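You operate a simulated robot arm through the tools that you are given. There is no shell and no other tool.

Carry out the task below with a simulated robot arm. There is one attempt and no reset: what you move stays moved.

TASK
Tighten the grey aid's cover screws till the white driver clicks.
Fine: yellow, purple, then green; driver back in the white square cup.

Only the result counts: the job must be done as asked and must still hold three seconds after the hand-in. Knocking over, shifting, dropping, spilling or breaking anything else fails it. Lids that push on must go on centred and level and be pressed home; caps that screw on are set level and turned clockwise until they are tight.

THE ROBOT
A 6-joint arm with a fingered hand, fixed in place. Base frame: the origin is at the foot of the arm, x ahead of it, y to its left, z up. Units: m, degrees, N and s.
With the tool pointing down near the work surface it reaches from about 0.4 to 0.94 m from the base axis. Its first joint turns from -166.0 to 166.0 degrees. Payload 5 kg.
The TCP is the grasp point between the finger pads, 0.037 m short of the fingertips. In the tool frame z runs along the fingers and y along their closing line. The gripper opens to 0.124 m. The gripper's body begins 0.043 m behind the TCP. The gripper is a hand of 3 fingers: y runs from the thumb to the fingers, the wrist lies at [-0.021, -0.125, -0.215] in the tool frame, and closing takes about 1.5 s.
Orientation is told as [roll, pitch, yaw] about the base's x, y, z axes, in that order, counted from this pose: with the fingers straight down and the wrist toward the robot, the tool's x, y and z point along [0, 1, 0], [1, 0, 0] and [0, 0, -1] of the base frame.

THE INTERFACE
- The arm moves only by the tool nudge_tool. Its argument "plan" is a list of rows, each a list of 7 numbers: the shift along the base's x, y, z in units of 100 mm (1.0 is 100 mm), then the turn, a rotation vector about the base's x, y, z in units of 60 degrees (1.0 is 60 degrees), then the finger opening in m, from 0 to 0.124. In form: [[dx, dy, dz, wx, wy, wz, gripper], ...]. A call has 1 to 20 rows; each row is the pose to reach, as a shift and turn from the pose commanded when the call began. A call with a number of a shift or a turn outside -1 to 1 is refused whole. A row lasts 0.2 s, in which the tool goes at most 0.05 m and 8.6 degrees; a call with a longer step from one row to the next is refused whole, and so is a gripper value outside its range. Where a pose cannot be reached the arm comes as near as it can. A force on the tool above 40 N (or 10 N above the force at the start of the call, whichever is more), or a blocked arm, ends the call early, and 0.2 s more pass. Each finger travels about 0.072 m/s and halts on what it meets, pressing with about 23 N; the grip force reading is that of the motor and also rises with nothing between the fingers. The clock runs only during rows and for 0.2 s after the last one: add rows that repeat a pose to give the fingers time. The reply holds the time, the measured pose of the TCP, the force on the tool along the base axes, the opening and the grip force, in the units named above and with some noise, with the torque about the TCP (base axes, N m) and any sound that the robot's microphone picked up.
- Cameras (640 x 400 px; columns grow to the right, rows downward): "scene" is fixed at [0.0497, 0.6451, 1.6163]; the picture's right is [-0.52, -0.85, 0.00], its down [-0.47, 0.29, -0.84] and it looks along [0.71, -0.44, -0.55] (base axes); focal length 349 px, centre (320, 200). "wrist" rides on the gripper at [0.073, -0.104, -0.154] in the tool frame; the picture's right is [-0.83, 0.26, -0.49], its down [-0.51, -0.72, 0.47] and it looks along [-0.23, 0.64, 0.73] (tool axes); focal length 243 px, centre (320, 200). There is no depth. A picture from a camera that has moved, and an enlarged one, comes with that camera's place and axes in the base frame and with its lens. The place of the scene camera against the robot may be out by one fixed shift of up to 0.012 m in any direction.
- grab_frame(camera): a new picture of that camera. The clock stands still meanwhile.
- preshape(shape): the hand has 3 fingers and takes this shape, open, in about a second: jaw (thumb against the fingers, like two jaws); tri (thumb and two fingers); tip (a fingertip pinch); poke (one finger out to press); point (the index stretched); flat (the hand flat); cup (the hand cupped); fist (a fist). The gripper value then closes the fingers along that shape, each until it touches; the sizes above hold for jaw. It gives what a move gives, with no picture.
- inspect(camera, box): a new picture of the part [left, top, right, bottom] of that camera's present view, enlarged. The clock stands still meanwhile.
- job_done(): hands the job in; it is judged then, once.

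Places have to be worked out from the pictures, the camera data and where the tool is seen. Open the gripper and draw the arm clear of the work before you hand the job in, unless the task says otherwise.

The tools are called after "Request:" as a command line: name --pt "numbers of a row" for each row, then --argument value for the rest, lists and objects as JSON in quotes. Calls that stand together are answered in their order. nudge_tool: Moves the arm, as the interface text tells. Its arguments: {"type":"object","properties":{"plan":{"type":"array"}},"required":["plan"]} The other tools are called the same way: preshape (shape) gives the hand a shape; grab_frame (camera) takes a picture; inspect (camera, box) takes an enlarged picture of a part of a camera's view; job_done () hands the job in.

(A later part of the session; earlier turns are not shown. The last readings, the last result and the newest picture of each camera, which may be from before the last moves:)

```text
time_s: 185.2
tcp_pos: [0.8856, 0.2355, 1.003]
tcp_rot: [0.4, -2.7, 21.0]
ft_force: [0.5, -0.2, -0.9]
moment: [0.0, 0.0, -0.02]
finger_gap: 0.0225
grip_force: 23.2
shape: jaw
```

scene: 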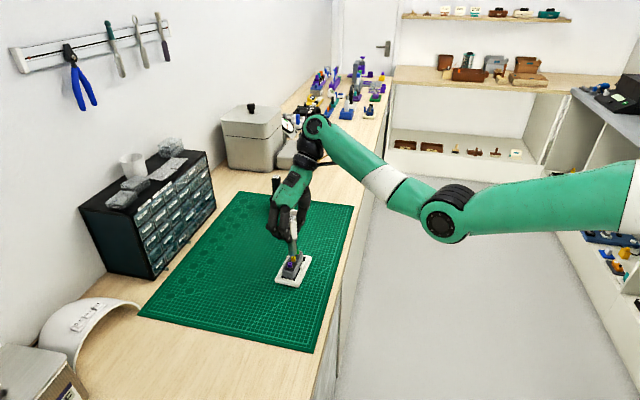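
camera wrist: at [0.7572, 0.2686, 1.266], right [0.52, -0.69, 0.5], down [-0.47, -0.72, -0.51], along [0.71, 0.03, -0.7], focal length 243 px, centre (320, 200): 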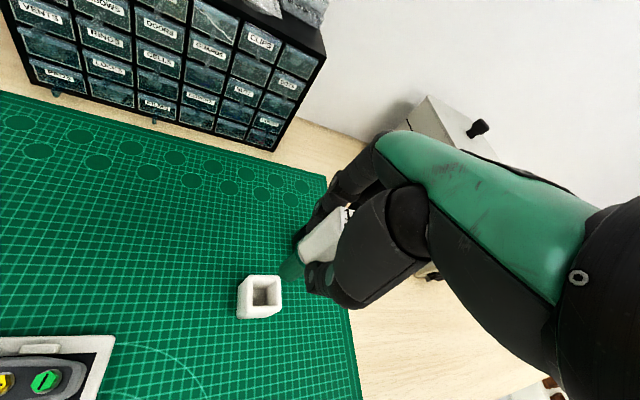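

Continuing 1.5 mm more, watching for floor contact.

Request:
nudge_tool --pt "0 0 -0.008 0 0 0 0.0" --pt "0 0 -0.015 0 0 0 0.0" --pt "0 0 -0.015 0 0 0 0.0"

Request:
inspect --camera "scene" --box '[274, 184, 314, 234]'

```text
time_s: 186.0
tcp_pos: [0.8844, 0.2364, 1.0016]
tcp_rot: [0.4, -2.7, 21.1]
ft_force: [0.5, -1.3, 5.2]
moment: [-0.03, 0.0, 0.0]
finger_gap: 0.0229
grip_force: 22.9
shape: jaw
```

```text
8.00 times, centred on (294, 209) of scene
camera zoom: at [0.0497, 0.6451, 1.6163], right [-0.52, -0.85, 0.0], down [-0.47, 0.29, -0.84], along [0.71, -0.44, -0.55], focal length 2794 px, centre (528, 128)
```

zoom: 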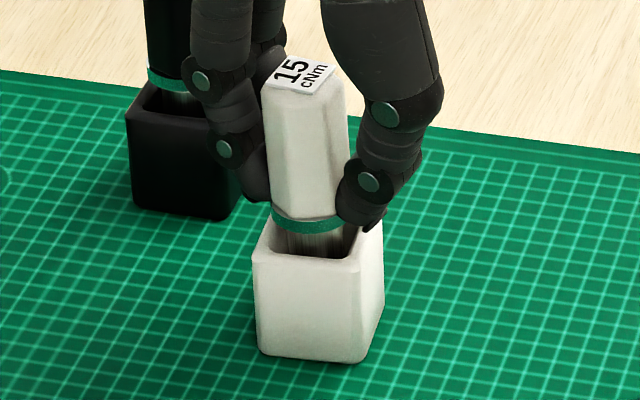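

The driver stands on the cup floor (5 N). I'll ease the load and open the fingers gradually.

Request:
nudge_tool --pt "0 0 0.005 0 0 0 0.015" --pt "0 0 0.006 0 0 0 0.024" --pt "0 0 0.006 0 0 0 0.028" --pt "0 0 0.006 0 0 0 0.034" --pt "0 0 0.006 0 0 0 0.045" --pt "0 0 0.006 0 0 0 0.06" --pt "0 0 0.006 0 0 0 0.08" --pt "0 0 0.006 0 0 0 0.08"

Request:
inspect --camera "scene" --box '[274, 179, 314, 234]'

Request:
inspect --camera "wrist" --box '[240, 190, 360, 310]'

```text
time_s: 187.8
tcp_pos: [0.8844, 0.2353, 1.0036]
tcp_rot: [0.4, -2.7, 21.1]
ft_force: [-0.7, -0.1, -0.4]
moment: [-0.01, -0.01, 0.02]
finger_gap: 0.0797
grip_force: 0.1
shape: jaw
```

```text
7.27 times, centred on (294, 206) of scene
camera zoom: at [0.0497, 0.6451, 1.6163], right [-0.52, -0.85, 0.0], down [-0.47, 0.29, -0.84], along [0.71, -0.44, -0.55], focal length 2540 px, centre (509, 153)
```

zoom: 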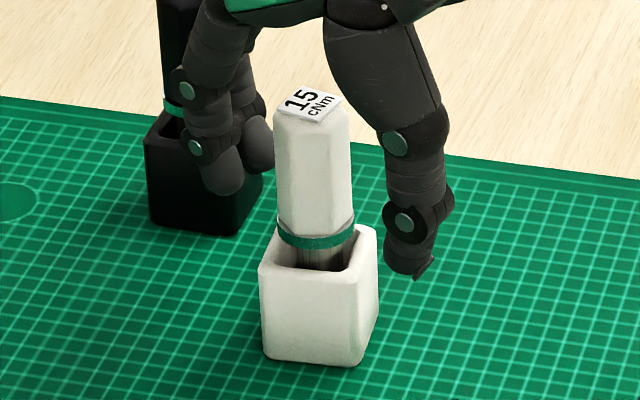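

```text
3.33 times, centred on (300, 250) of wrist
camera zoom: at [0.754, 0.2643, 1.1524], right [0.52, -0.69, 0.5], down [-0.47, -0.72, -0.51], along [0.71, 0.03, -0.7], focal length 809 px, centre (387, 33)
```

zoom: 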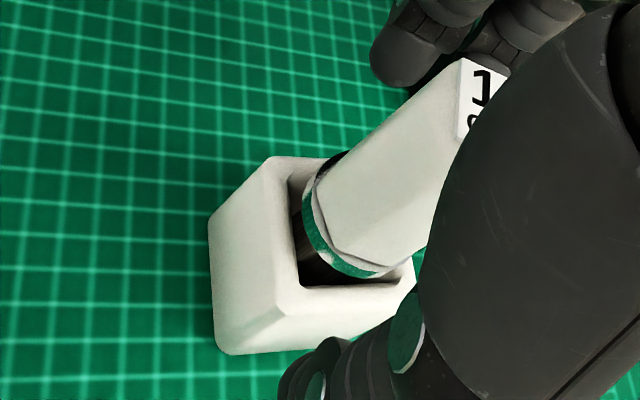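

The driver stands upright on its own and the cup is undisturbed. I'll zoom in for the exact hex orientation before regripping.

Request:
inspect --camera "scene" --box '[284, 186, 308, 216]'

Request:
inspect --camera "scene" --box '[284, 204, 308, 234]'

```text
13.33 times, centred on (296, 201) of scene
camera zoom: at [0.0497, 0.6451, 1.6163], right [-0.52, -0.85, 0.0], down [-0.47, 0.29, -0.84], along [0.71, -0.44, -0.55], focal length 4657 px, centre (640, 187)
```

zoom: 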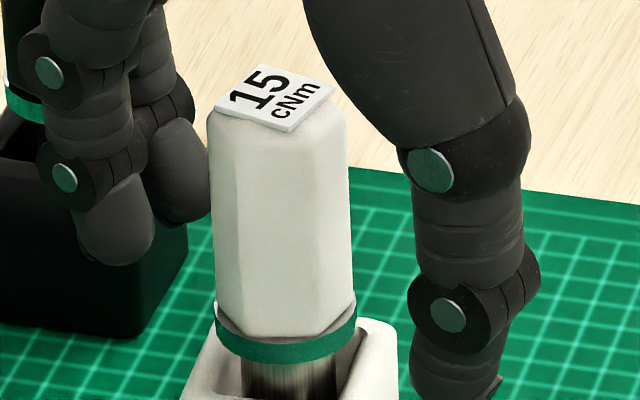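

```text
13.33 times, centred on (296, 219) of scene
camera zoom: at [0.0497, 0.6451, 1.6163], right [-0.52, -0.85, 0.0], down [-0.47, 0.29, -0.84], along [0.71, -0.44, -0.55], focal length 4657 px, centre (640, -53)
```

zoom: 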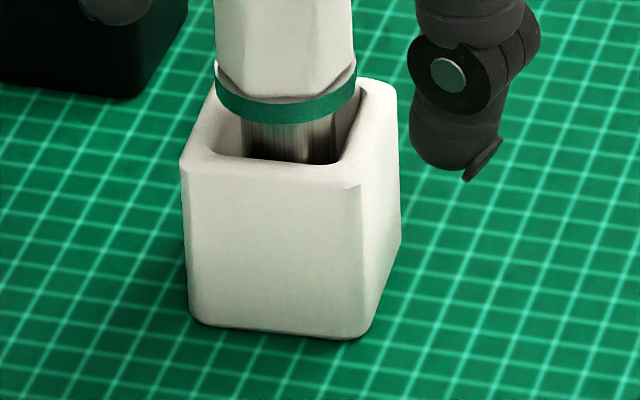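

Hex flats' normals are at about 27°. I'll remove the tool tilt, set yaw 27°, raise slightly, and then check centring on the upright handle.

Request:
nudge_tool --pt "0 0 0.04 -0.0111 0.0198 0.05 0.08" --pt "0 0 0.085 -0.0223 0.0396 0.1 0.08" --pt "0 0 0.085 -0.0223 0.0396 0.1 0.08" --pt "0 0 0.085 -0.0223 0.0396 0.1 0.08"

Request:
inspect --camera "wrist" --box '[250, 190, 370, 310]'

Request:
inspect --camera "scene" --box '[278, 180, 314, 225]'

```text
time_s: 188.8
tcp_pos: [0.8846, 0.2358, 1.0105]
tcp_rot: [0.1, 0.0, 26.9]
ft_force: [-0.7, -0.7, 0.1]
moment: [-0.05, -0.02, 0.01]
finger_gap: 0.0799
grip_force: 0.1
shape: jaw
```

```text
3.33 times, centred on (310, 250) of wrist
camera zoom: at [0.7585, 0.2544, 1.165], right [0.61, -0.62, 0.49], down [-0.41, -0.78, -0.47], along [0.68, 0.09, -0.73], focal length 809 px, centre (353, 33)
```

zoom: 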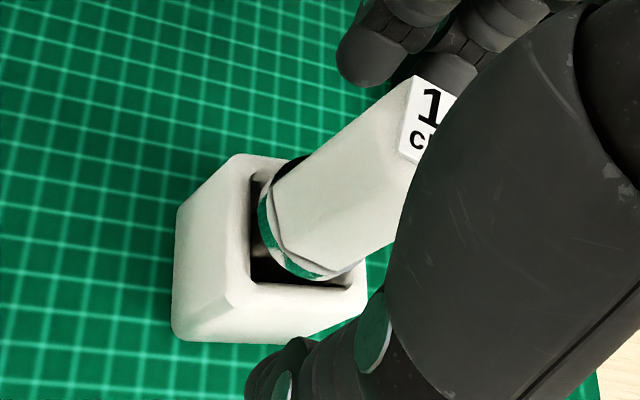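

```text
8.89 times, centred on (296, 202) of scene
camera zoom: at [0.0497, 0.6451, 1.6163], right [-0.52, -0.85, 0.0], down [-0.47, 0.29, -0.84], along [0.71, -0.44, -0.55], focal length 3104 px, centre (533, 178)
```

zoom: 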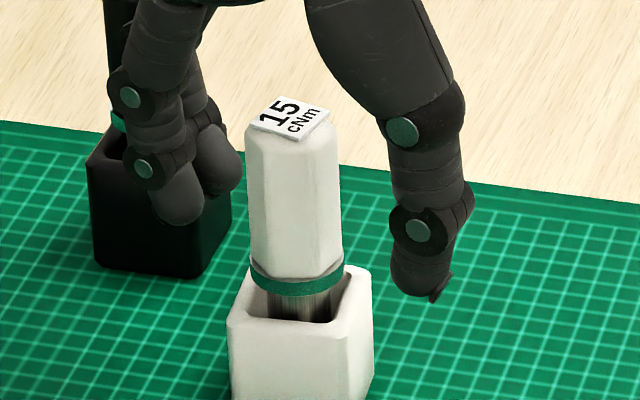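

By the previous pinch geometry, the pads' centre needs about 1.7 mm more along the closing line to be on the handle's axis. I'll shift that much and close gradually on the flats.

Request:
nudge_tool --pt "0.015 0.008 0 0 0 0 0.08" --pt "0.015 0.008 0 0 0 0 0.055" --pt "0.015 0.008 0 0 0 0 0.04" --pt "0.015 0.008 0 0 0 0 0.034" --pt "0.015 0.008 0 0 0 0 0.03" --pt "0.015 0.008 0 0 0 0 0.028" --pt "0.015 0.008 0 0 0 0 0.026" --pt "0.015 0.008 0 0 0 0 0.026"

Request:
inspect --camera "scene" --box '[278, 180, 314, 225]'

Request:
inspect --camera "wrist" --box '[250, 190, 370, 310]'

```text
time_s: 190.6
tcp_pos: [0.8857, 0.2367, 1.0087]
tcp_rot: [0.1, 0.1, 27.0]
ft_force: [-0.7, 0.7, -0.8]
moment: [0.02, -0.02, -0.02]
finger_gap: 0.0201
grip_force: 22.8
shape: jaw
```

```text
8.89 times, centred on (296, 202) of scene
camera zoom: at [0.0497, 0.6451, 1.6163], right [-0.52, -0.85, 0.0], down [-0.47, 0.29, -0.84], along [0.71, -0.44, -0.55], focal length 3104 px, centre (533, 178)
```

zoom: 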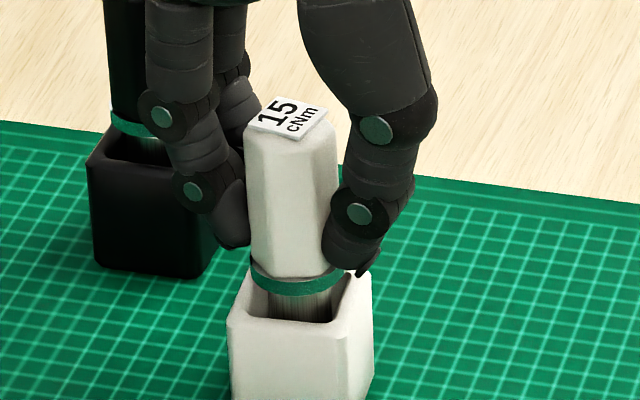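

```text
3.33 times, centred on (310, 250) of wrist
camera zoom: at [0.7597, 0.2549, 1.1649], right [0.61, -0.62, 0.49], down [-0.41, -0.78, -0.47], along [0.67, 0.09, -0.73], focal length 809 px, centre (353, 33)
```

zoom: 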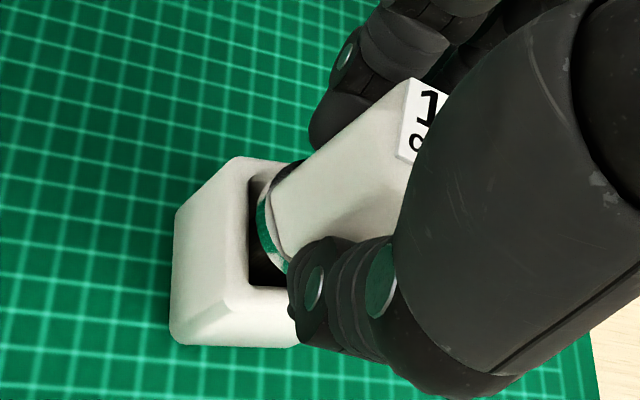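

A clean grip: the driver barely moved and stays vertical, gap 20 mm, on the flats. Lifting straight up and checking the lean.

Request:
nudge_tool --pt "0 0 0.05 0 0 0 0.0" --pt "0 0 0.15 0 0 0 0.0" --pt "0 0 0.3 0 0 0 0.0" --pt "0 0 0.5 0 0 0 0.0" --pt "0 0 0.7 0 0 0 0.0" --pt "0 0 0.9 0 0 0 0.0" --pt "0 0 1.0 0 0 0 0.0" --pt "0 0 1.0 0 0 0 0.0"

Request:
inspect --camera "scene" --box '[276, 155, 316, 205]'

Request:
inspect --camera "wrist" --box '[255, 235, 325, 305]'

Request:
inspect --camera "scene" --box '[270, 180, 318, 240]'

```text
time_s: 192.4
tcp_pos: [0.8862, 0.2355, 1.1098]
tcp_rot: [0.1, 0.1, 27.0]
ft_force: [0.0, 0.5, -1.0]
moment: [0.0, -0.01, -0.01]
finger_gap: 0.0202
grip_force: 23.1
shape: jaw
```

```text
8.00 times, centred on (296, 180) of scene
camera zoom: at [0.0497, 0.6451, 1.6163], right [-0.52, -0.85, 0.0], down [-0.47, 0.29, -0.84], along [0.71, -0.44, -0.55], focal length 2794 px, centre (512, 360)
```

zoom: 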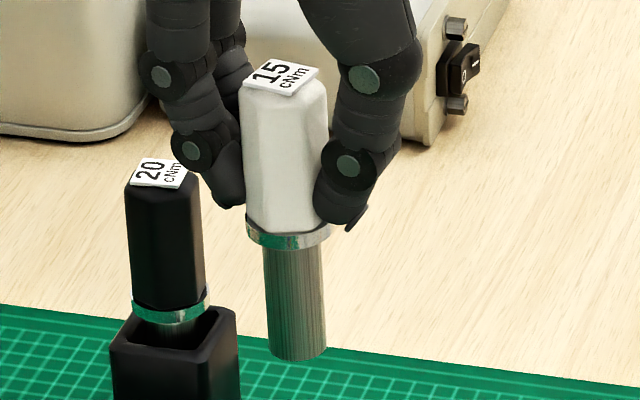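

```text
5.71 times, centred on (290, 270) of wrist
camera zoom: at [0.7598, 0.2543, 1.265], right [0.61, -0.62, 0.49], down [-0.41, -0.78, -0.47], along [0.68, 0.09, -0.73], focal length 1386 px, centre (491, -200)
```

zoom: 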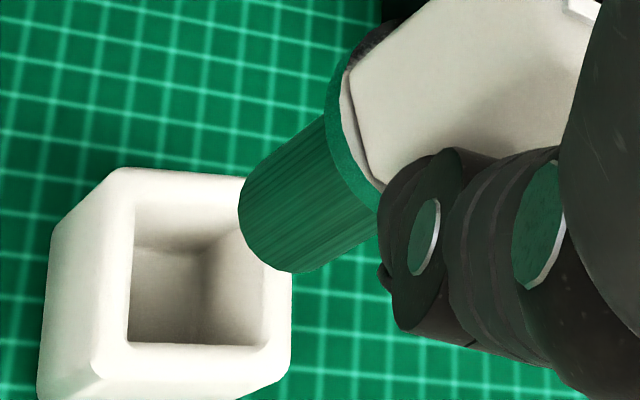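

```text
6.67 times, centred on (294, 210) of scene
camera zoom: at [0.0497, 0.6451, 1.6163], right [-0.52, -0.85, 0.0], down [-0.47, 0.29, -0.84], along [0.71, -0.44, -0.55], focal length 2328 px, centre (493, 133)
```

zoom: 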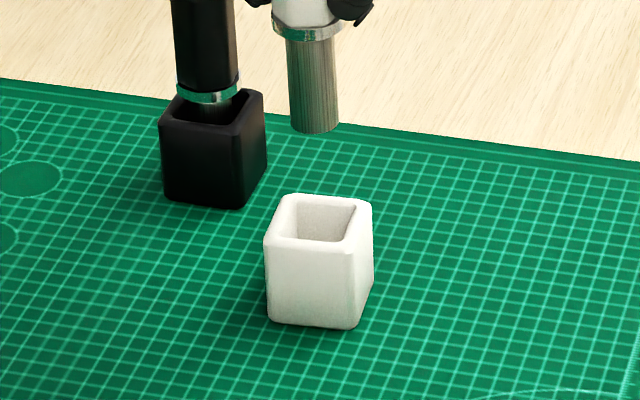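

The driver is vertical within half a degree now. Carrying it back over yellow while turning to yaw 99°, which matches the screw's hex phase.

Request:
nudge_tool --pt "-0.15 0.08 0 0 0 0.1 0.0" --pt "-0.3 0.17 0 0 0 0.2 0.0" --pt "-0.5 0.27 0 0 0 0.3 0.0" --pt "-0.7 0.38 0 0 0 0.42 0.0" --pt "-0.85 0.47 0 0 0 0.52 0.0" --pt "-0.94 0.517 0 0 0 0.6 0.0" --pt "-0.94 0.517 0 0 0 0.6 0.0"

Request:
nudge_tool --pt "-0.15 0.08 0 0 0 0.1 0.0" --pt "-0.3 0.17 0 0 0 0.2 0.0" --pt "-0.5 0.27 0 0 0 0.3 0.0" --pt "-0.7 0.38 0 0 0 0.42 0.0" --pt "-0.85 0.47 0 0 0 0.52 0.0" --pt "-0.935 0.517 0 0 0 0.6 0.0" --pt "-0.935 0.517 -0.2 0 0 0.6 0.0" --pt "-0.935 0.517 -0.3 0 0 0.6 0.0" --pt "-0.935 0.517 -0.3 0 0 0.6 0.0"

Request:
inspect --camera "scene" --box '[280, 221, 312, 261]'

Request:
inspect --camera "wrist" --box '[245, 235, 325, 315]'

```text
time_s: 194.0
tcp_pos: [0.7906, 0.2885, 1.1079]
tcp_rot: [0.2, 0.1, 63.0]
ft_force: [-0.5, -0.8, -0.1]
moment: [-0.01, -0.01, -0.03]
finger_gap: 0.0203
grip_force: 22.9
shape: jaw
```

```text
time_s: 196.0
tcp_pos: [0.6991, 0.3412, 1.0793]
tcp_rot: [0.1, 0.1, 99.0]
ft_force: [0.2, -0.4, -1.3]
moment: [0.02, 0.01, -0.02]
finger_gap: 0.0198
grip_force: 22.6
shape: jaw
```

```text
10.00 times, centred on (296, 241) of scene
camera zoom: at [0.0497, 0.6451, 1.6163], right [-0.52, -0.85, 0.0], down [-0.47, 0.29, -0.84], along [0.71, -0.44, -0.55], focal length 3492 px, centre (560, -210)
```

zoom: 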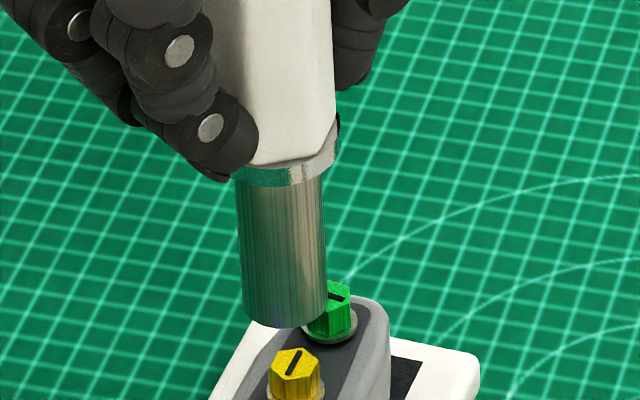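

```text
5.00 times, centred on (285, 275) of wrist
camera zoom: at [0.6427, 0.2281, 1.2339], right [0.78, 0.39, 0.49], down [0.61, -0.63, -0.47], along [0.13, 0.67, -0.73], focal length 1213 px, centre (495, -175)
```

zoom: 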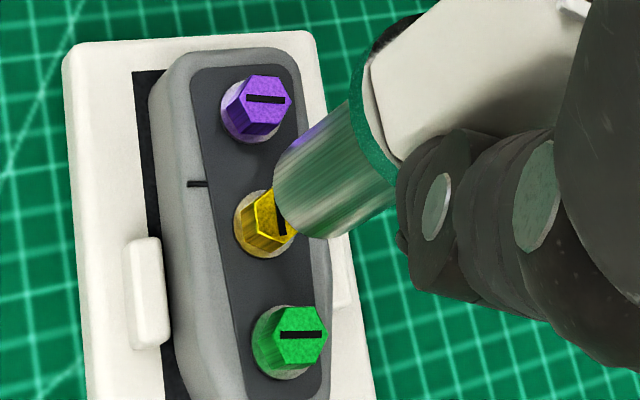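

Before seating, I'll measure the new grip's tip orbit by rotating in place to 39° and -21°.

Request:
nudge_tool --pt "0 0 0 0 0 -0.125 0.0" --pt "0 0 0 0 0 -0.25 0.0" --pt "0 0 0 0 0 -0.375 0.0" --pt "0 0 0 0 0 -0.5 0.0" --pt "0 0 0 0 0 -0.625 0.0" --pt "0 0 0 0 0 -0.75 0.0" --pt "0 0 0 0 0 -0.875 0.0" --pt "0 0 0 0 0 -1.0 0.0" --pt "0 0 0 0 0 -1.0 0.0" --pt "0 0 0 0 0 -1.0 0.0"

Request:
inspect --camera "scene" --box '[280, 221, 312, 261]'

Request:
nudge_tool --pt "0 0 0 0 0 -0.125 0.0" --pt "0 0 0 0 0 -0.25 0.0" --pt "0 0 0 0 0 -0.375 0.0" --pt "0 0 0 0 0 -0.5 0.0" --pt "0 0 0 0 0 -0.625 0.0" --pt "0 0 0 0 0 -0.75 0.0" --pt "0 0 0 0 0 -0.875 0.0" --pt "0 0 0 0 0 -1.0 0.0" --pt "0 0 0 0 0 -1.0 0.0" --pt "0 0 0 0 0 -1.0 0.0"

Request:
inspect --camera "scene" --box '[280, 221, 312, 261]'

```text
time_s: 198.2
tcp_pos: [0.6989, 0.3399, 1.0806]
tcp_rot: [0.1, 0.2, 38.9]
ft_force: [-0.7, 0.5, -1.1]
moment: [-0.02, -0.02, -0.03]
finger_gap: 0.0202
grip_force: 23.0
shape: jaw
```

```text
10.00 times, centred on (296, 241) of scene
camera zoom: at [0.0497, 0.6451, 1.6163], right [-0.52, -0.85, 0.0], down [-0.47, 0.29, -0.84], along [0.71, -0.44, -0.55], focal length 3492 px, centre (560, -210)
```

zoom: 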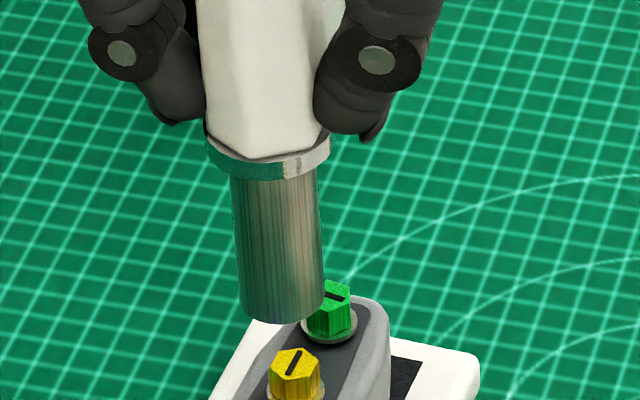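

```text
time_s: 200.4
tcp_pos: [0.6988, 0.339, 1.0789]
tcp_rot: [0.1, 0.1, -21.0]
ft_force: [-0.8, 0.6, 0.3]
moment: [0.02, 0.01, 0.0]
finger_gap: 0.0202
grip_force: 23.2
shape: jaw
```

```text
10.00 times, centred on (296, 241) of scene
camera zoom: at [0.0497, 0.6451, 1.6163], right [-0.52, -0.85, 0.0], down [-0.47, 0.29, -0.84], along [0.71, -0.44, -0.55], focal length 3492 px, centre (560, -210)
```

zoom: 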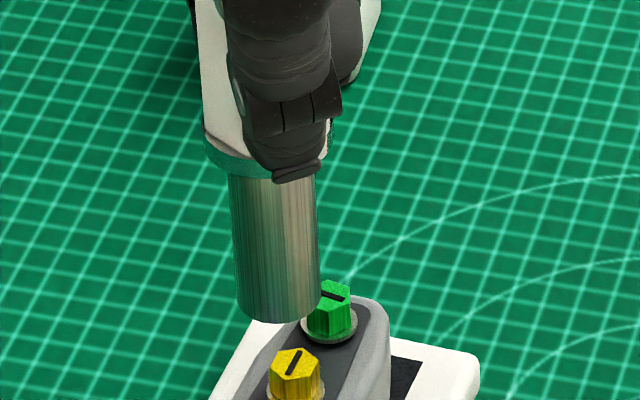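

The tip orbit is now small (about 1.4 mm). Rotating back to 99°, applying the alignment correction, and rechecking.

Request:
nudge_tool --pt "0 0 0 0 0 0.125 0.0" --pt "0 0 0 0 0 0.25 0.0" --pt "0 0 0 0 0 0.375 0.0" --pt "0 0 0 0 0 0.5 0.0" --pt "0 0 0 0 0 0.625 0.0" --pt "0 0 0 0 0 0.75 0.0" --pt "0 0 0 0 0 0.875 0.0" --pt "0 0 0 0 0 1.0 0.0" --pt "0 0 0 0 0 1.0 0.0"

Request:
nudge_tool --pt "0 0 0 0 0 0.125 0.0" --pt "0 0 0 0 0 0.25 0.0" --pt "0 0 0 0 0 0.375 0.0" --pt "0 0 0 0 0 0.5 0.0" --pt "0 0 0 0 0 0.625 0.0" --pt "0 -0.005 0 0 0 0.75 0.0" --pt "0 -0.01 0 0 0 0.875 0.0" --pt "0.003 -0.021 -0.05 0 0 1.0 0.0" --pt "0.003 -0.021 -0.1 0 0 1.0 0.0" --pt "0.003 -0.021 -0.1 0 0 1.0 0.0"

Request:
inspect --camera "scene" --box '[284, 231, 308, 261]'

Request:
inspect --camera "wrist" --box '[255, 235, 325, 305]'

```text
time_s: 202.4
tcp_pos: [0.6984, 0.3396, 1.0796]
tcp_rot: [0.2, 0.1, 39.1]
ft_force: [0.0, 0.2, -0.5]
moment: [0.0, -0.02, 0.02]
finger_gap: 0.0201
grip_force: 23.2
shape: jaw
```

```text
time_s: 204.6
tcp_pos: [0.6982, 0.3378, 1.0701]
tcp_rot: [0.1, 0.1, 99.1]
ft_force: [-0.4, 0.0, -0.9]
moment: [0.01, 0.04, -0.02]
finger_gap: 0.0202
grip_force: 23.2
shape: jaw
```

```text
13.33 times, centred on (296, 246) of scene
camera zoom: at [0.0497, 0.6451, 1.6163], right [-0.52, -0.85, 0.0], down [-0.47, 0.29, -0.84], along [0.71, -0.44, -0.55], focal length 4657 px, centre (640, -413)
```

zoom: 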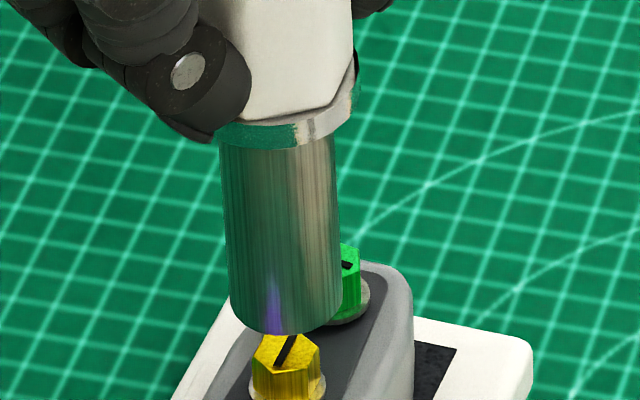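

```text
5.71 times, centred on (290, 270) of wrist
camera zoom: at [0.6429, 0.2259, 1.225], right [0.78, 0.39, 0.49], down [0.61, -0.63, -0.47], along [0.13, 0.67, -0.73], focal length 1386 px, centre (491, -200)
```

zoom: 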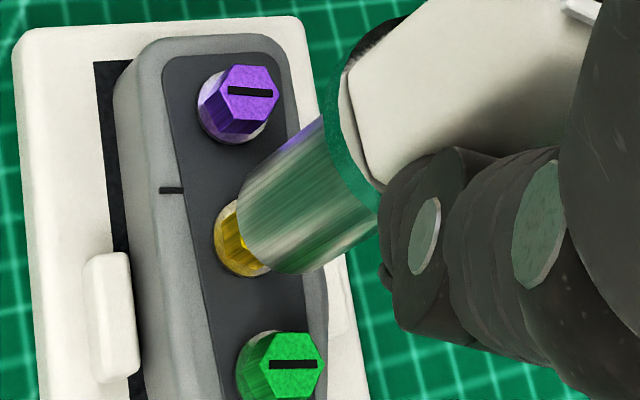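

Aligned within about 0.5 mm in both directions. Trim and lower over the head.

Request:
nudge_tool --pt "0.004 0.003 -0.05 0 0 0 0.0" --pt "0.004 0.003 -0.1 0 0 0 0.0" --pt "0.004 0.003 -0.14 0 0 0 0.0" --pt "0.004 0.003 -0.17 0 0 0 0.0" --pt "0.004 0.003 -0.17 0 0 0 0.0"

Request:
inspect --camera "scene" --box '[284, 236, 308, 266]'

Request:
inspect --camera "wrist" --box '[255, 235, 325, 305]'

```text
time_s: 205.8
tcp_pos: [0.6978, 0.3384, 1.0523]
tcp_rot: [0.1, 0.2, 99.0]
ft_force: [0.5, -0.5, -0.2]
moment: [-0.04, 0.01, 0.02]
finger_gap: 0.02
grip_force: 23.1
shape: jaw
```

```text
13.33 times, centred on (296, 251) of scene
camera zoom: at [0.0497, 0.6451, 1.6163], right [-0.52, -0.85, 0.0], down [-0.47, 0.29, -0.84], along [0.71, -0.44, -0.55], focal length 4657 px, centre (640, -480)
```

zoom: 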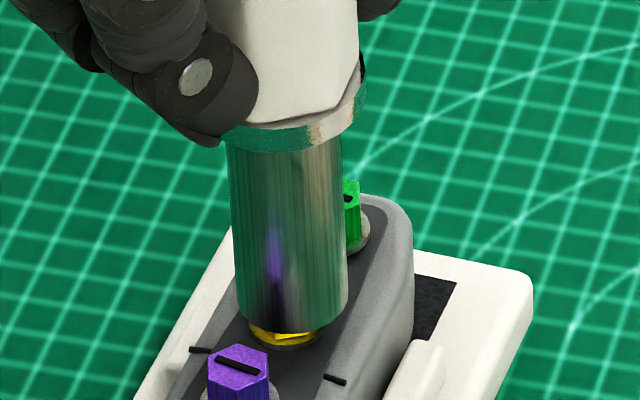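

```text
5.71 times, centred on (290, 270) of wrist
camera zoom: at [0.6422, 0.2256, 1.2077], right [0.78, 0.39, 0.49], down [0.61, -0.63, -0.47], along [0.13, 0.67, -0.73], focal length 1386 px, centre (491, -200)
```

zoom: 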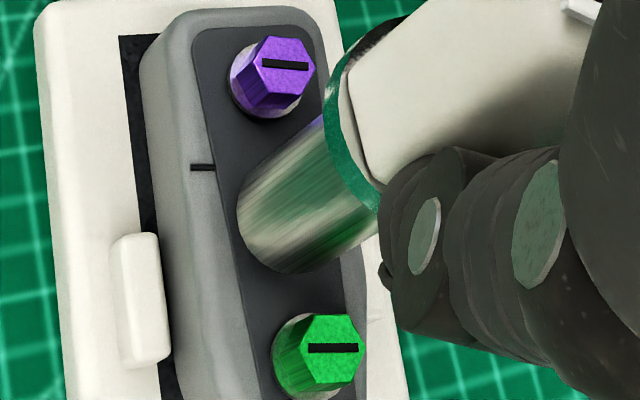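

About 1 mm right of centre in the scene now; trimming (+0.4, +0.7) mm and descending to the seat.

Request:
nudge_tool --pt "0.004 0.007 0 0 0 0 0.0" --pt "0.004 0.007 -0.03 0 0 0 0.0" --pt "0.004 0.007 -0.05 0 0 0 0.0" --pt "0.004 0.007 -0.05 0 0 0 0.0"

Request:
nudge_tool --pt "0 0 -0.008 0 0 0 0.0" --pt "0 0 -0.016 0 0 0 0.0" --pt "0 0 -0.016 0 0 0 0.0"

Request:
inspect --camera "scene" --box '[284, 236, 308, 266]'

```text
time_s: 206.8
tcp_pos: [0.6982, 0.3384, 1.047]
tcp_rot: [0.1, -0.1, 99.0]
ft_force: [-1.0, 0.0, 1.3]
moment: [0.03, 0.03, 0.03]
finger_gap: 0.0203
grip_force: 22.8
shape: jaw
```

```text
time_s: 207.6
tcp_pos: [0.698, 0.3389, 1.046]
tcp_rot: [0.0, 0.1, 99.0]
ft_force: [0.4, -2.3, 10.2]
moment: [-0.06, 0.0, -0.02]
finger_gap: 0.0203
grip_force: 22.7
shape: jaw
```

```text
13.33 times, centred on (296, 251) of scene
camera zoom: at [0.0497, 0.6451, 1.6163], right [-0.52, -0.85, 0.0], down [-0.47, 0.29, -0.84], along [0.71, -0.44, -0.55], focal length 4657 px, centre (640, -480)
```

zoom: 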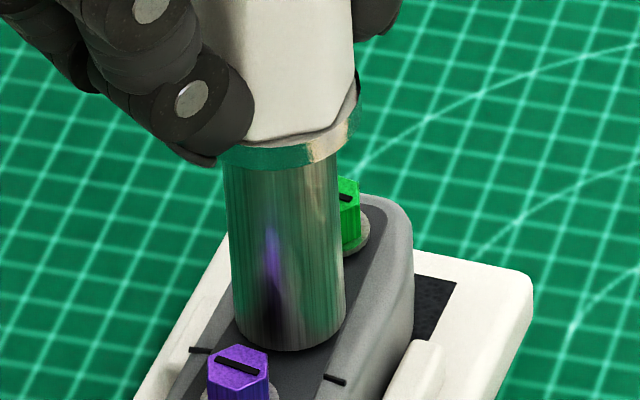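

Seated at 10 N with a solid, centred grip. Turning clockwise in 4° steps, logging torque and listening.

Request:
nudge_tool --pt "-0.0006 -0.0007 0 0 0 -0.0667 0.0"

Request:
nudge_tool --pt "-0.0006 -0.0007 0 0 0 -0.0667 0.0"

Request:
nudge_tool --pt "-0.0007 -0.0006 0 0 0 -0.0667 0.0"

Request:
nudge_tool --pt "-0.0007 -0.0006 0 0 0 -0.0667 0.0"

Request:
nudge_tool --pt "-0.0008 -0.0005 0 0 0 -0.0667 0.0"

Request:
nudge_tool --pt "-0.0008 -0.0004 0 0 0 -0.0667 0.0"

Request:
nudge_tool --pt "-0.0008 -0.0004 0 0 0 -0.0667 0.0"

Request:
nudge_tool --pt "-0.0008 -0.0003 0 0 0 -0.0667 0.0"

```text
time_s: 208.0
tcp_pos: [0.6989, 0.3398, 1.0461]
tcp_rot: [-0.1, 0.0, 95.1]
ft_force: [-0.3, -1.8, 12.3]
moment: [-0.06, 0.03, 0.04]
finger_gap: 0.0205
grip_force: 22.9
shape: jaw
```

```text
time_s: 208.4
tcp_pos: [0.6988, 0.3387, 1.0469]
tcp_rot: [0.2, 0.0, 91.0]
ft_force: [-1.1, -1.9, 9.6]
moment: [0.02, 0.03, 0.04]
finger_gap: 0.0207
grip_force: 23.1
shape: jaw
```

```text
time_s: 208.8
tcp_pos: [0.6984, 0.3379, 1.0476]
tcp_rot: [0.1, 0.2, 87.0]
ft_force: [-0.4, 0.6, 9.5]
moment: [0.07, 0.03, 0.09]
finger_gap: 0.0202
grip_force: 23.0
shape: jaw
```

```text
time_s: 209.2
tcp_pos: [0.6979, 0.3374, 1.0463]
tcp_rot: [0.0, 0.1, 83.0]
ft_force: [0.0, 0.3, 7.0]
moment: [0.08, 0.02, 0.08]
finger_gap: 0.0204
grip_force: 23.1
shape: jaw
```

```text
time_s: 209.6
tcp_pos: [0.6986, 0.3377, 1.0456]
tcp_rot: [0.1, 0.2, 79.0]
ft_force: [-0.2, 0.6, 4.6]
moment: [0.03, -0.01, 0.12]
finger_gap: 0.0204
grip_force: 23.0
shape: jaw
```

```text
time_s: 210.0
tcp_pos: [0.6984, 0.3374, 1.047]
tcp_rot: [0.1, 0.1, 75.1]
ft_force: [-0.9, 0.2, 4.3]
moment: [0.03, 0.03, 0.11]
finger_gap: 0.0207
grip_force: 22.6
shape: jaw
```

```text
time_s: 210.4
tcp_pos: [0.6976, 0.3383, 1.047]
tcp_rot: [0.1, 0.1, 71.0]
ft_force: [-1.0, 0.5, 0.8]
moment: [0.04, 0.04, 0.14]
finger_gap: 0.0205
grip_force: 23.0
shape: jaw
```

```text
time_s: 210.8
tcp_pos: [0.6981, 0.3382, 1.047]
tcp_rot: [0.3, 0.1, 67.0]
ft_force: [-0.2, 0.6, 0.2]
moment: [0.0, -0.02, 0.03]
finger_gap: 0.0201
grip_force: 22.8
shape: jaw
```

Torque wound up to 0.14 over 32°, then released, while axial force relaxed to zero. I'll check label, shaft and slot region before deciding.

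Request:
inspect --camera "scene" --box '[282, 208, 306, 238]'

Request:
inspect --camera "scene" --box '[284, 236, 308, 266]'

```text
13.33 times, centred on (294, 223) of scene
camera zoom: at [0.0497, 0.6451, 1.6163], right [-0.52, -0.85, 0.0], down [-0.47, 0.29, -0.84], along [0.71, -0.44, -0.55], focal length 4657 px, centre (667, -107)
```

zoom: 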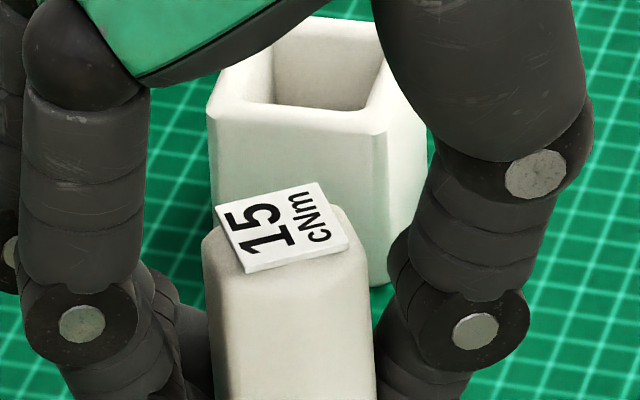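

```text
13.33 times, centred on (296, 251) of scene
camera zoom: at [0.0497, 0.6451, 1.6163], right [-0.52, -0.85, 0.0], down [-0.47, 0.29, -0.84], along [0.71, -0.44, -0.55], focal length 4657 px, centre (640, -480)
```

zoom: 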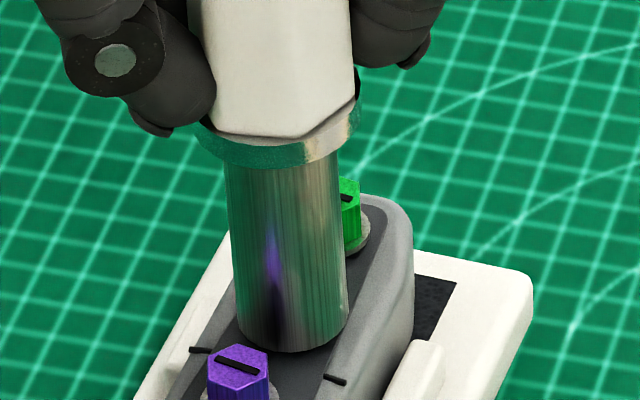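

The net release torque is consistently about 0.15 N m regardless of axial load, which is what the 15 cNm clutch should give, and the screw sits at a repeatable end stop. I'll restore the axial press and run one more clean series on yellow to confirm.

Request:
nudge_tool --pt "0 0 -0.007 0 0 0 0.0" --pt "0 0 -0.013 0 0 0 0.0" --pt "0 0 -0.013 0 0 0 0.0"

Request:
nudge_tool --pt "-0.0009 -0.0001 -0.001 0 0 -0.0667 0.0"

Request:
nudge_tool --pt "-0.0009 0 -0.001 0 0 -0.0667 0.0"

Request:
nudge_tool --pt "-0.0009 0.0001 -0.001 0 0 -0.0667 0.0"

Request:
nudge_tool --pt "-0.0009 0.0001 -0.001 0 0 -0.0667 0.0"

Request:
nudge_tool --pt "-0.0009 0.0002 -0.001 0 0 -0.0667 0.0"

Request:
nudge_tool --pt "-0.0009 0.0002 -0.001 0 0 -0.0667 0.0"

Request:
nudge_tool --pt "-0.0009 0.0003 -0.001 0 0 -0.0667 0.0"

Request:
nudge_tool --pt "-0.0009 0.0003 -0.001 0 0 -0.0667 0.0"

Request:
inspect --camera "scene" --box '[282, 208, 306, 238]'

```text
time_s: 211.6
tcp_pos: [0.6984, 0.3397, 1.0477]
tcp_rot: [0.1, 0.0, 66.9]
ft_force: [-0.8, -0.9, 9.8]
moment: [-0.08, 0.03, 0.05]
finger_gap: 0.0201
grip_force: 22.7
shape: jaw
```

```text
time_s: 212.0
tcp_pos: [0.6977, 0.3401, 1.0462]
tcp_rot: [0.0, -0.1, 63.0]
ft_force: [-0.3, -0.4, 12.3]
moment: [0.0, -0.02, 0.08]
finger_gap: 0.0202
grip_force: 22.6
shape: jaw
```

```text
time_s: 212.4
tcp_pos: [0.6976, 0.3389, 1.0449]
tcp_rot: [0.0, 0.0, 59.0]
ft_force: [0.1, 0.4, 13.6]
moment: [0.09, 0.04, 0.11]
finger_gap: 0.0204
grip_force: 23.3
shape: jaw
```

```text
time_s: 212.8
tcp_pos: [0.6975, 0.3378, 1.0449]
tcp_rot: [0.2, 0.0, 55.0]
ft_force: [0.6, 1.1, 15.4]
moment: [0.09, -0.03, 0.15]
finger_gap: 0.0204
grip_force: 22.9
shape: jaw
```

```text
time_s: 213.2
tcp_pos: [0.6959, 0.3388, 1.0448]
tcp_rot: [0.0, -0.1, 50.9]
ft_force: [-0.7, 1.1, 18.9]
moment: [0.12, -0.02, 0.15]
finger_gap: 0.0204
grip_force: 23.1
shape: jaw
```

```text
time_s: 213.6
tcp_pos: [0.696, 0.3371, 1.0452]
tcp_rot: [0.0, -0.1, 47.0]
ft_force: [-0.5, 2.2, 21.1]
moment: [0.12, -0.01, 0.14]
finger_gap: 0.0206
grip_force: 22.9
shape: jaw
```

```text
time_s: 214.0
tcp_pos: [0.6966, 0.3364, 1.0449]
tcp_rot: [0.1, -0.1, 43.0]
ft_force: [-0.6, 1.9, 25.5]
moment: [0.08, -0.06, 0.22]
finger_gap: 0.0211
grip_force: 23.1
shape: jaw
```

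```text
time_s: 214.4
tcp_pos: [0.6972, 0.3378, 1.0445]
tcp_rot: [0.0, -0.1, 39.0]
ft_force: [-0.6, 2.3, 25.8]
moment: [0.03, -0.02, 0.12]
finger_gap: 0.021
grip_force: 22.9
shape: jaw
```

```text
time_s: 214.8
tcp_pos: [0.6961, 0.3378, 1.0457]
tcp_rot: [0.1, -0.1, 35.0]
ft_force: [1.8, 1.5, 24.1]
moment: [0.08, -0.12, 0.07]
finger_gap: 0.0211
grip_force: 23.0
shape: jaw
```

```text
13.33 times, centred on (294, 223) of scene
camera zoom: at [0.0497, 0.6451, 1.6163], right [-0.52, -0.85, 0.0], down [-0.47, 0.29, -0.84], along [0.71, -0.44, -0.55], focal length 4657 px, centre (667, -107)
```

zoom: 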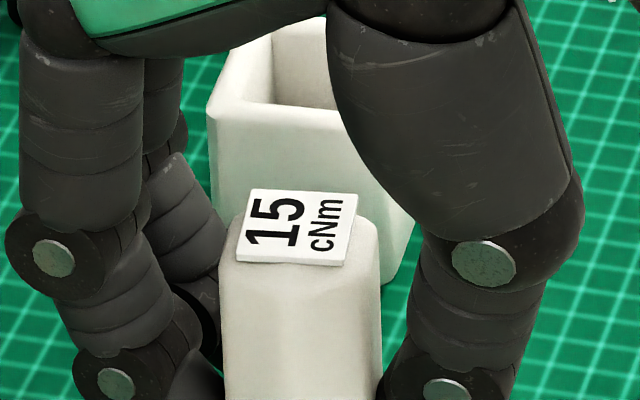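

The clutch releases about every 22.5° of handle turn (16 detents) at about 0.15 N m net, with yellow hard at its stop, so I take yellow as torqued. Next is purple: lift off, shift by the measured screw pitch, and rotate to yaw 115.5° to match purple's hex.

Request:
nudge_tool --pt "0 0 0.05 0 0 0 0.0" --pt "0 0 0.12 0 0 0 0.0" --pt "0 0 0.2 0 0 0 0.0" --pt "0 0 0.3 0 0 0 0.0" --pt "0 0 0.33 0 0 0 0.0" --pt "0 0 0.33 0 0 0 0.0"

Request:
inspect --camera "scene" --box '[284, 236, 308, 266]'

Request:
inspect --camera "wrist" --box '[235, 235, 325, 315]'

```text
time_s: 216.2
tcp_pos: [0.6969, 0.3362, 1.0763]
tcp_rot: [0.0, 0.1, 34.9]
ft_force: [0.0, -0.2, 0.1]
moment: [-0.01, 0.05, -0.02]
finger_gap: 0.0202
grip_force: 23.0
shape: jaw
```

```text
13.33 times, centred on (296, 251) of scene
camera zoom: at [0.0497, 0.6451, 1.6163], right [-0.52, -0.85, 0.0], down [-0.47, 0.29, -0.84], along [0.71, -0.44, -0.55], focal length 4657 px, centre (640, -480)
```

zoom: 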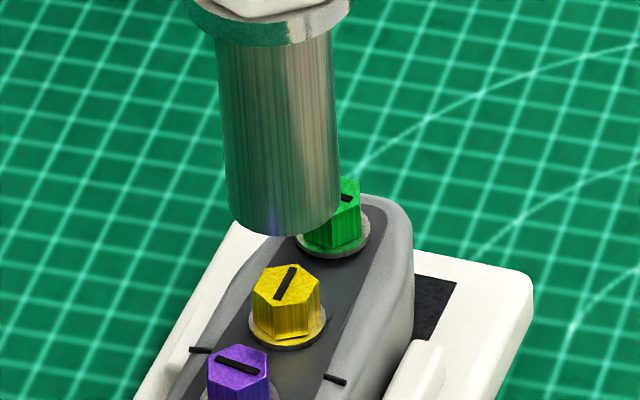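

```text
5.00 times, centred on (280, 275) of wrist
camera zoom: at [0.5706, 0.3377, 1.2323], right [0.69, -0.53, 0.49], down [-0.3, -0.83, -0.47], along [0.66, 0.18, -0.73], focal length 1213 px, centre (520, -175)
```

zoom: 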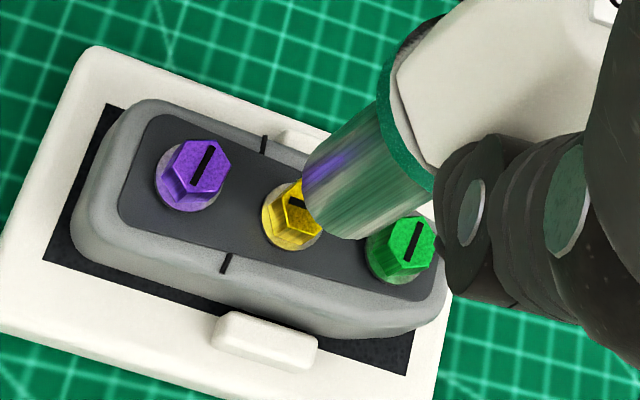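

Yellow's slot is unchanged and seated. Moving to purple with a shift of (-17.7, +20.5) mm and rotating to 115.5°.

Request:
nudge_tool --pt "-0.04 0.05 0 0 0 0.134 0.0" --pt "-0.08 0.1 0 0 0 0.268 0.0" --pt "-0.12 0.14 0 0 0 0.402 0.0" --pt "-0.16 0.18 0 0 0 0.536 0.0" --pt "-0.177 0.205 0 0 0 0.671 0.0" --pt "-0.177 0.205 0 0 0 0.671 0.0"

Request:
nudge_tool --pt "0 0 0 0 0 0.134 0.0" --pt "0 0 0 0 0 0.268 0.0" --pt "0 0 0 0 0 0.402 0.0" --pt "0 0 0 0 0 0.536 0.0" --pt "0 0 0 0 0 0.671 0.0" --pt "0 0 0 0 0 0.671 0.0" --pt "0 0 0 0 0 0.671 0.0"

Request:
inspect --camera "scene" --box '[279, 236, 303, 266]'

Request:
inspect --camera "wrist" --box '[255, 235, 325, 305]'

```text
time_s: 217.6
tcp_pos: [0.6794, 0.3569, 1.0779]
tcp_rot: [0.2, -0.1, 75.4]
ft_force: [-0.3, -0.4, -1.3]
moment: [-0.01, -0.03, -0.03]
finger_gap: 0.0201
grip_force: 23.2
shape: jaw
```

```text
time_s: 219.2
tcp_pos: [0.6793, 0.359, 1.0774]
tcp_rot: [0.0, 0.1, 115.5]
ft_force: [0.5, -0.3, -1.0]
moment: [0.03, 0.02, 0.01]
finger_gap: 0.0202
grip_force: 22.6
shape: jaw
```

```text
13.33 times, centred on (291, 251) of scene
camera zoom: at [0.0497, 0.6451, 1.6163], right [-0.52, -0.85, 0.0], down [-0.47, 0.29, -0.84], along [0.71, -0.44, -0.55], focal length 4657 px, centre (707, -480)
```

zoom: 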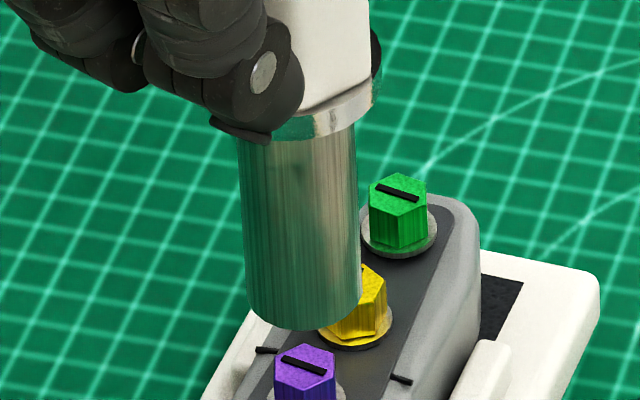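

```text
5.71 times, centred on (290, 270) of wrist
camera zoom: at [0.6587, 0.235, 1.2317], right [0.64, 0.6, 0.49], down [0.77, -0.43, -0.47], along [-0.07, 0.68, -0.73], focal length 1386 px, centre (491, -200)
```

zoom: 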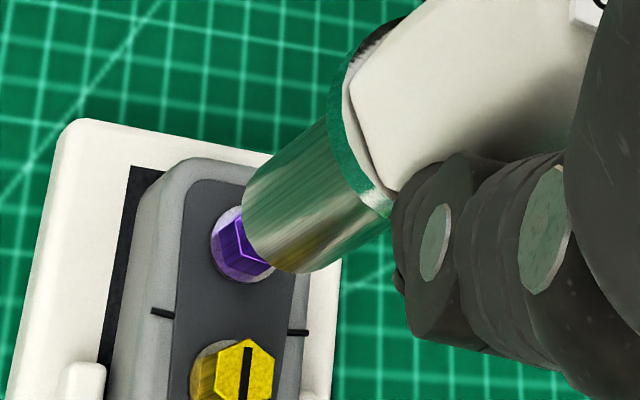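

Purple: tip is within 0.5 mm in both views. Trim (+0.4, +0.4) mm and lower 22 mm to just over the head.

Request:
nudge_tool --pt "0.004 0.004 -0.05 0 0 0 0.0" --pt "0.004 0.004 -0.1 0 0 0 0.0" --pt "0.004 0.004 -0.15 0 0 0 0.0" --pt "0.004 0.004 -0.18 0 0 0 0.0" --pt "0.004 0.004 -0.21 0 0 0 0.0" --pt "0.004 0.004 -0.21 0 0 0 0.0"

Request:
inspect --camera "scene" --box '[279, 241, 303, 271]'

Request:
inspect --camera "wrist" --box '[255, 235, 325, 305]'

```text
time_s: 220.6
tcp_pos: [0.6792, 0.3589, 1.056]
tcp_rot: [0.2, 0.1, 115.5]
ft_force: [-0.1, -0.4, -0.4]
moment: [-0.02, 0.01, -0.03]
finger_gap: 0.0201
grip_force: 23.4
shape: jaw
```

```text
13.33 times, centred on (291, 256) of scene
camera zoom: at [0.0497, 0.6451, 1.6163], right [-0.52, -0.85, 0.0], down [-0.47, 0.29, -0.84], along [0.71, -0.44, -0.55], focal length 4657 px, centre (707, -547)
```

zoom: 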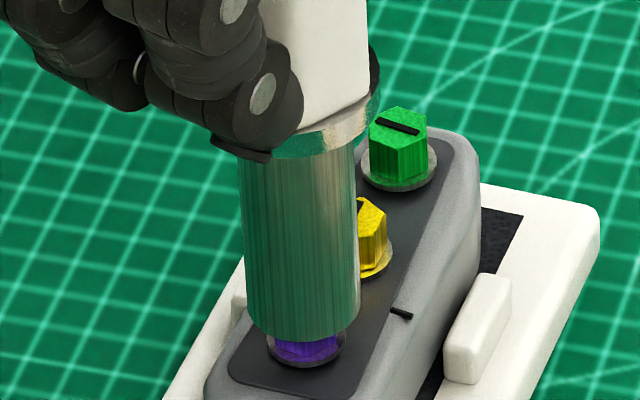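

```text
5.71 times, centred on (290, 270) of wrist
camera zoom: at [0.6593, 0.2359, 1.2108], right [0.64, 0.6, 0.49], down [0.77, -0.43, -0.47], along [-0.07, 0.68, -0.73], focal length 1386 px, centre (491, -200)
```

zoom: 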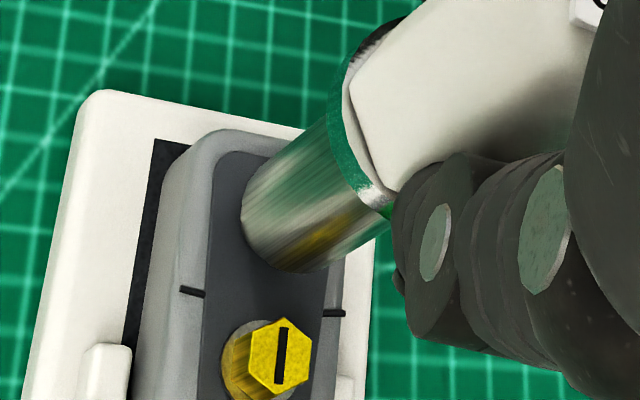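

The socket is over purple's head, centred, with no contact. Lowering to the seat.

Request:
nudge_tool --pt "0 0 -0.03 0 0 0 0.0" --pt "0 0 -0.05 0 0 0 0.0" --pt "0 0 -0.07 0 0 0 0.0" --pt "0 0 -0.08 0 0 0 0.0" --pt "0 0 -0.08 0 0 0 0.0"

Request:
nudge_tool --pt "0 0 -0.006 0 0 0 0.0" --pt "0 0 -0.012 0 0 0 0.0" --pt "0 0 -0.012 0 0 0 0.0"

```text
time_s: 221.8
tcp_pos: [0.6799, 0.3579, 1.0482]
tcp_rot: [0.1, 0.1, 115.6]
ft_force: [-0.5, 0.8, 0.1]
moment: [0.03, -0.03, 0.02]
finger_gap: 0.02
grip_force: 22.7
shape: jaw
```

```text
time_s: 222.6
tcp_pos: [0.6796, 0.3585, 1.0468]
tcp_rot: [0.2, 0.0, 115.6]
ft_force: [0.4, -0.1, 1.8]
moment: [-0.03, -0.01, 0.02]
finger_gap: 0.0201
grip_force: 23.0
shape: jaw
```

Contact is just beginning (1.8 N). Pressing 0.8 mm more.

Request:
nudge_tool --pt "0 0 -0.004 0 0 0 0.0" --pt "0 0 -0.008 0 0 0 0.0" --pt "0 0 -0.008 0 0 0 0.0"

Request:
inspect --camera "scene" --box '[279, 241, 303, 271]'

```text
time_s: 223.4
tcp_pos: [0.6795, 0.3602, 1.047]
tcp_rot: [0.0, 0.0, 115.6]
ft_force: [0.9, -1.6, 7.7]
moment: [-0.04, 0.01, 0.0]
finger_gap: 0.0203
grip_force: 23.0
shape: jaw
```

```text
13.33 times, centred on (291, 256) of scene
camera zoom: at [0.0497, 0.6451, 1.6163], right [-0.52, -0.85, 0.0], down [-0.47, 0.29, -0.84], along [0.71, -0.44, -0.55], focal length 4657 px, centre (707, -547)
```

zoom: 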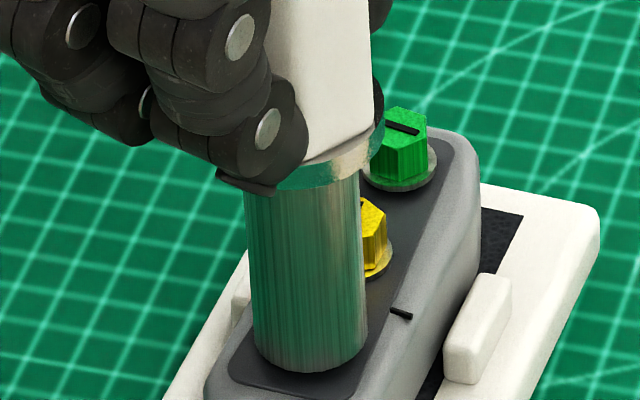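

Seated on purple at 7.7 N. Turning clockwise in 12° pieces, watching torque and listening.

Request:
nudge_tool --pt "-0.0005 -0.0013 0 0 0 -0.1 0.0" --pt "-0.0011 -0.0026 0 0 0 -0.2 0.0"

Request:
nudge_tool --pt "-0.0007 -0.0012 0 0 0 -0.1 0.0" --pt "-0.0015 -0.0023 0 0 0 -0.2 0.0"

Request:
nudge_tool --pt "-0.001 -0.001 0 0 0 -0.1 0.0" --pt "-0.002 -0.0019 0 0 0 -0.2 0.0"

```text
time_s: 224.0
tcp_pos: [0.6804, 0.359, 1.0469]
tcp_rot: [0.0, 0.1, 103.5]
ft_force: [0.5, 0.1, 6.0]
moment: [-0.01, 0.02, 0.01]
finger_gap: 0.02
grip_force: 23.3
shape: jaw
```

```text
time_s: 224.6
tcp_pos: [0.6794, 0.3583, 1.0471]
tcp_rot: [0.1, 0.0, 91.5]
ft_force: [0.3, -0.7, 6.1]
moment: [0.02, -0.02, 0.03]
finger_gap: 0.0201
grip_force: 23.0
shape: jaw
```

```text
time_s: 225.2
tcp_pos: [0.6809, 0.3575, 1.0473]
tcp_rot: [0.1, 0.1, 79.5]
ft_force: [-1.0, 0.1, 5.1]
moment: [0.05, 0.11, -0.01]
finger_gap: 0.0202
grip_force: 23.2
shape: jaw
```

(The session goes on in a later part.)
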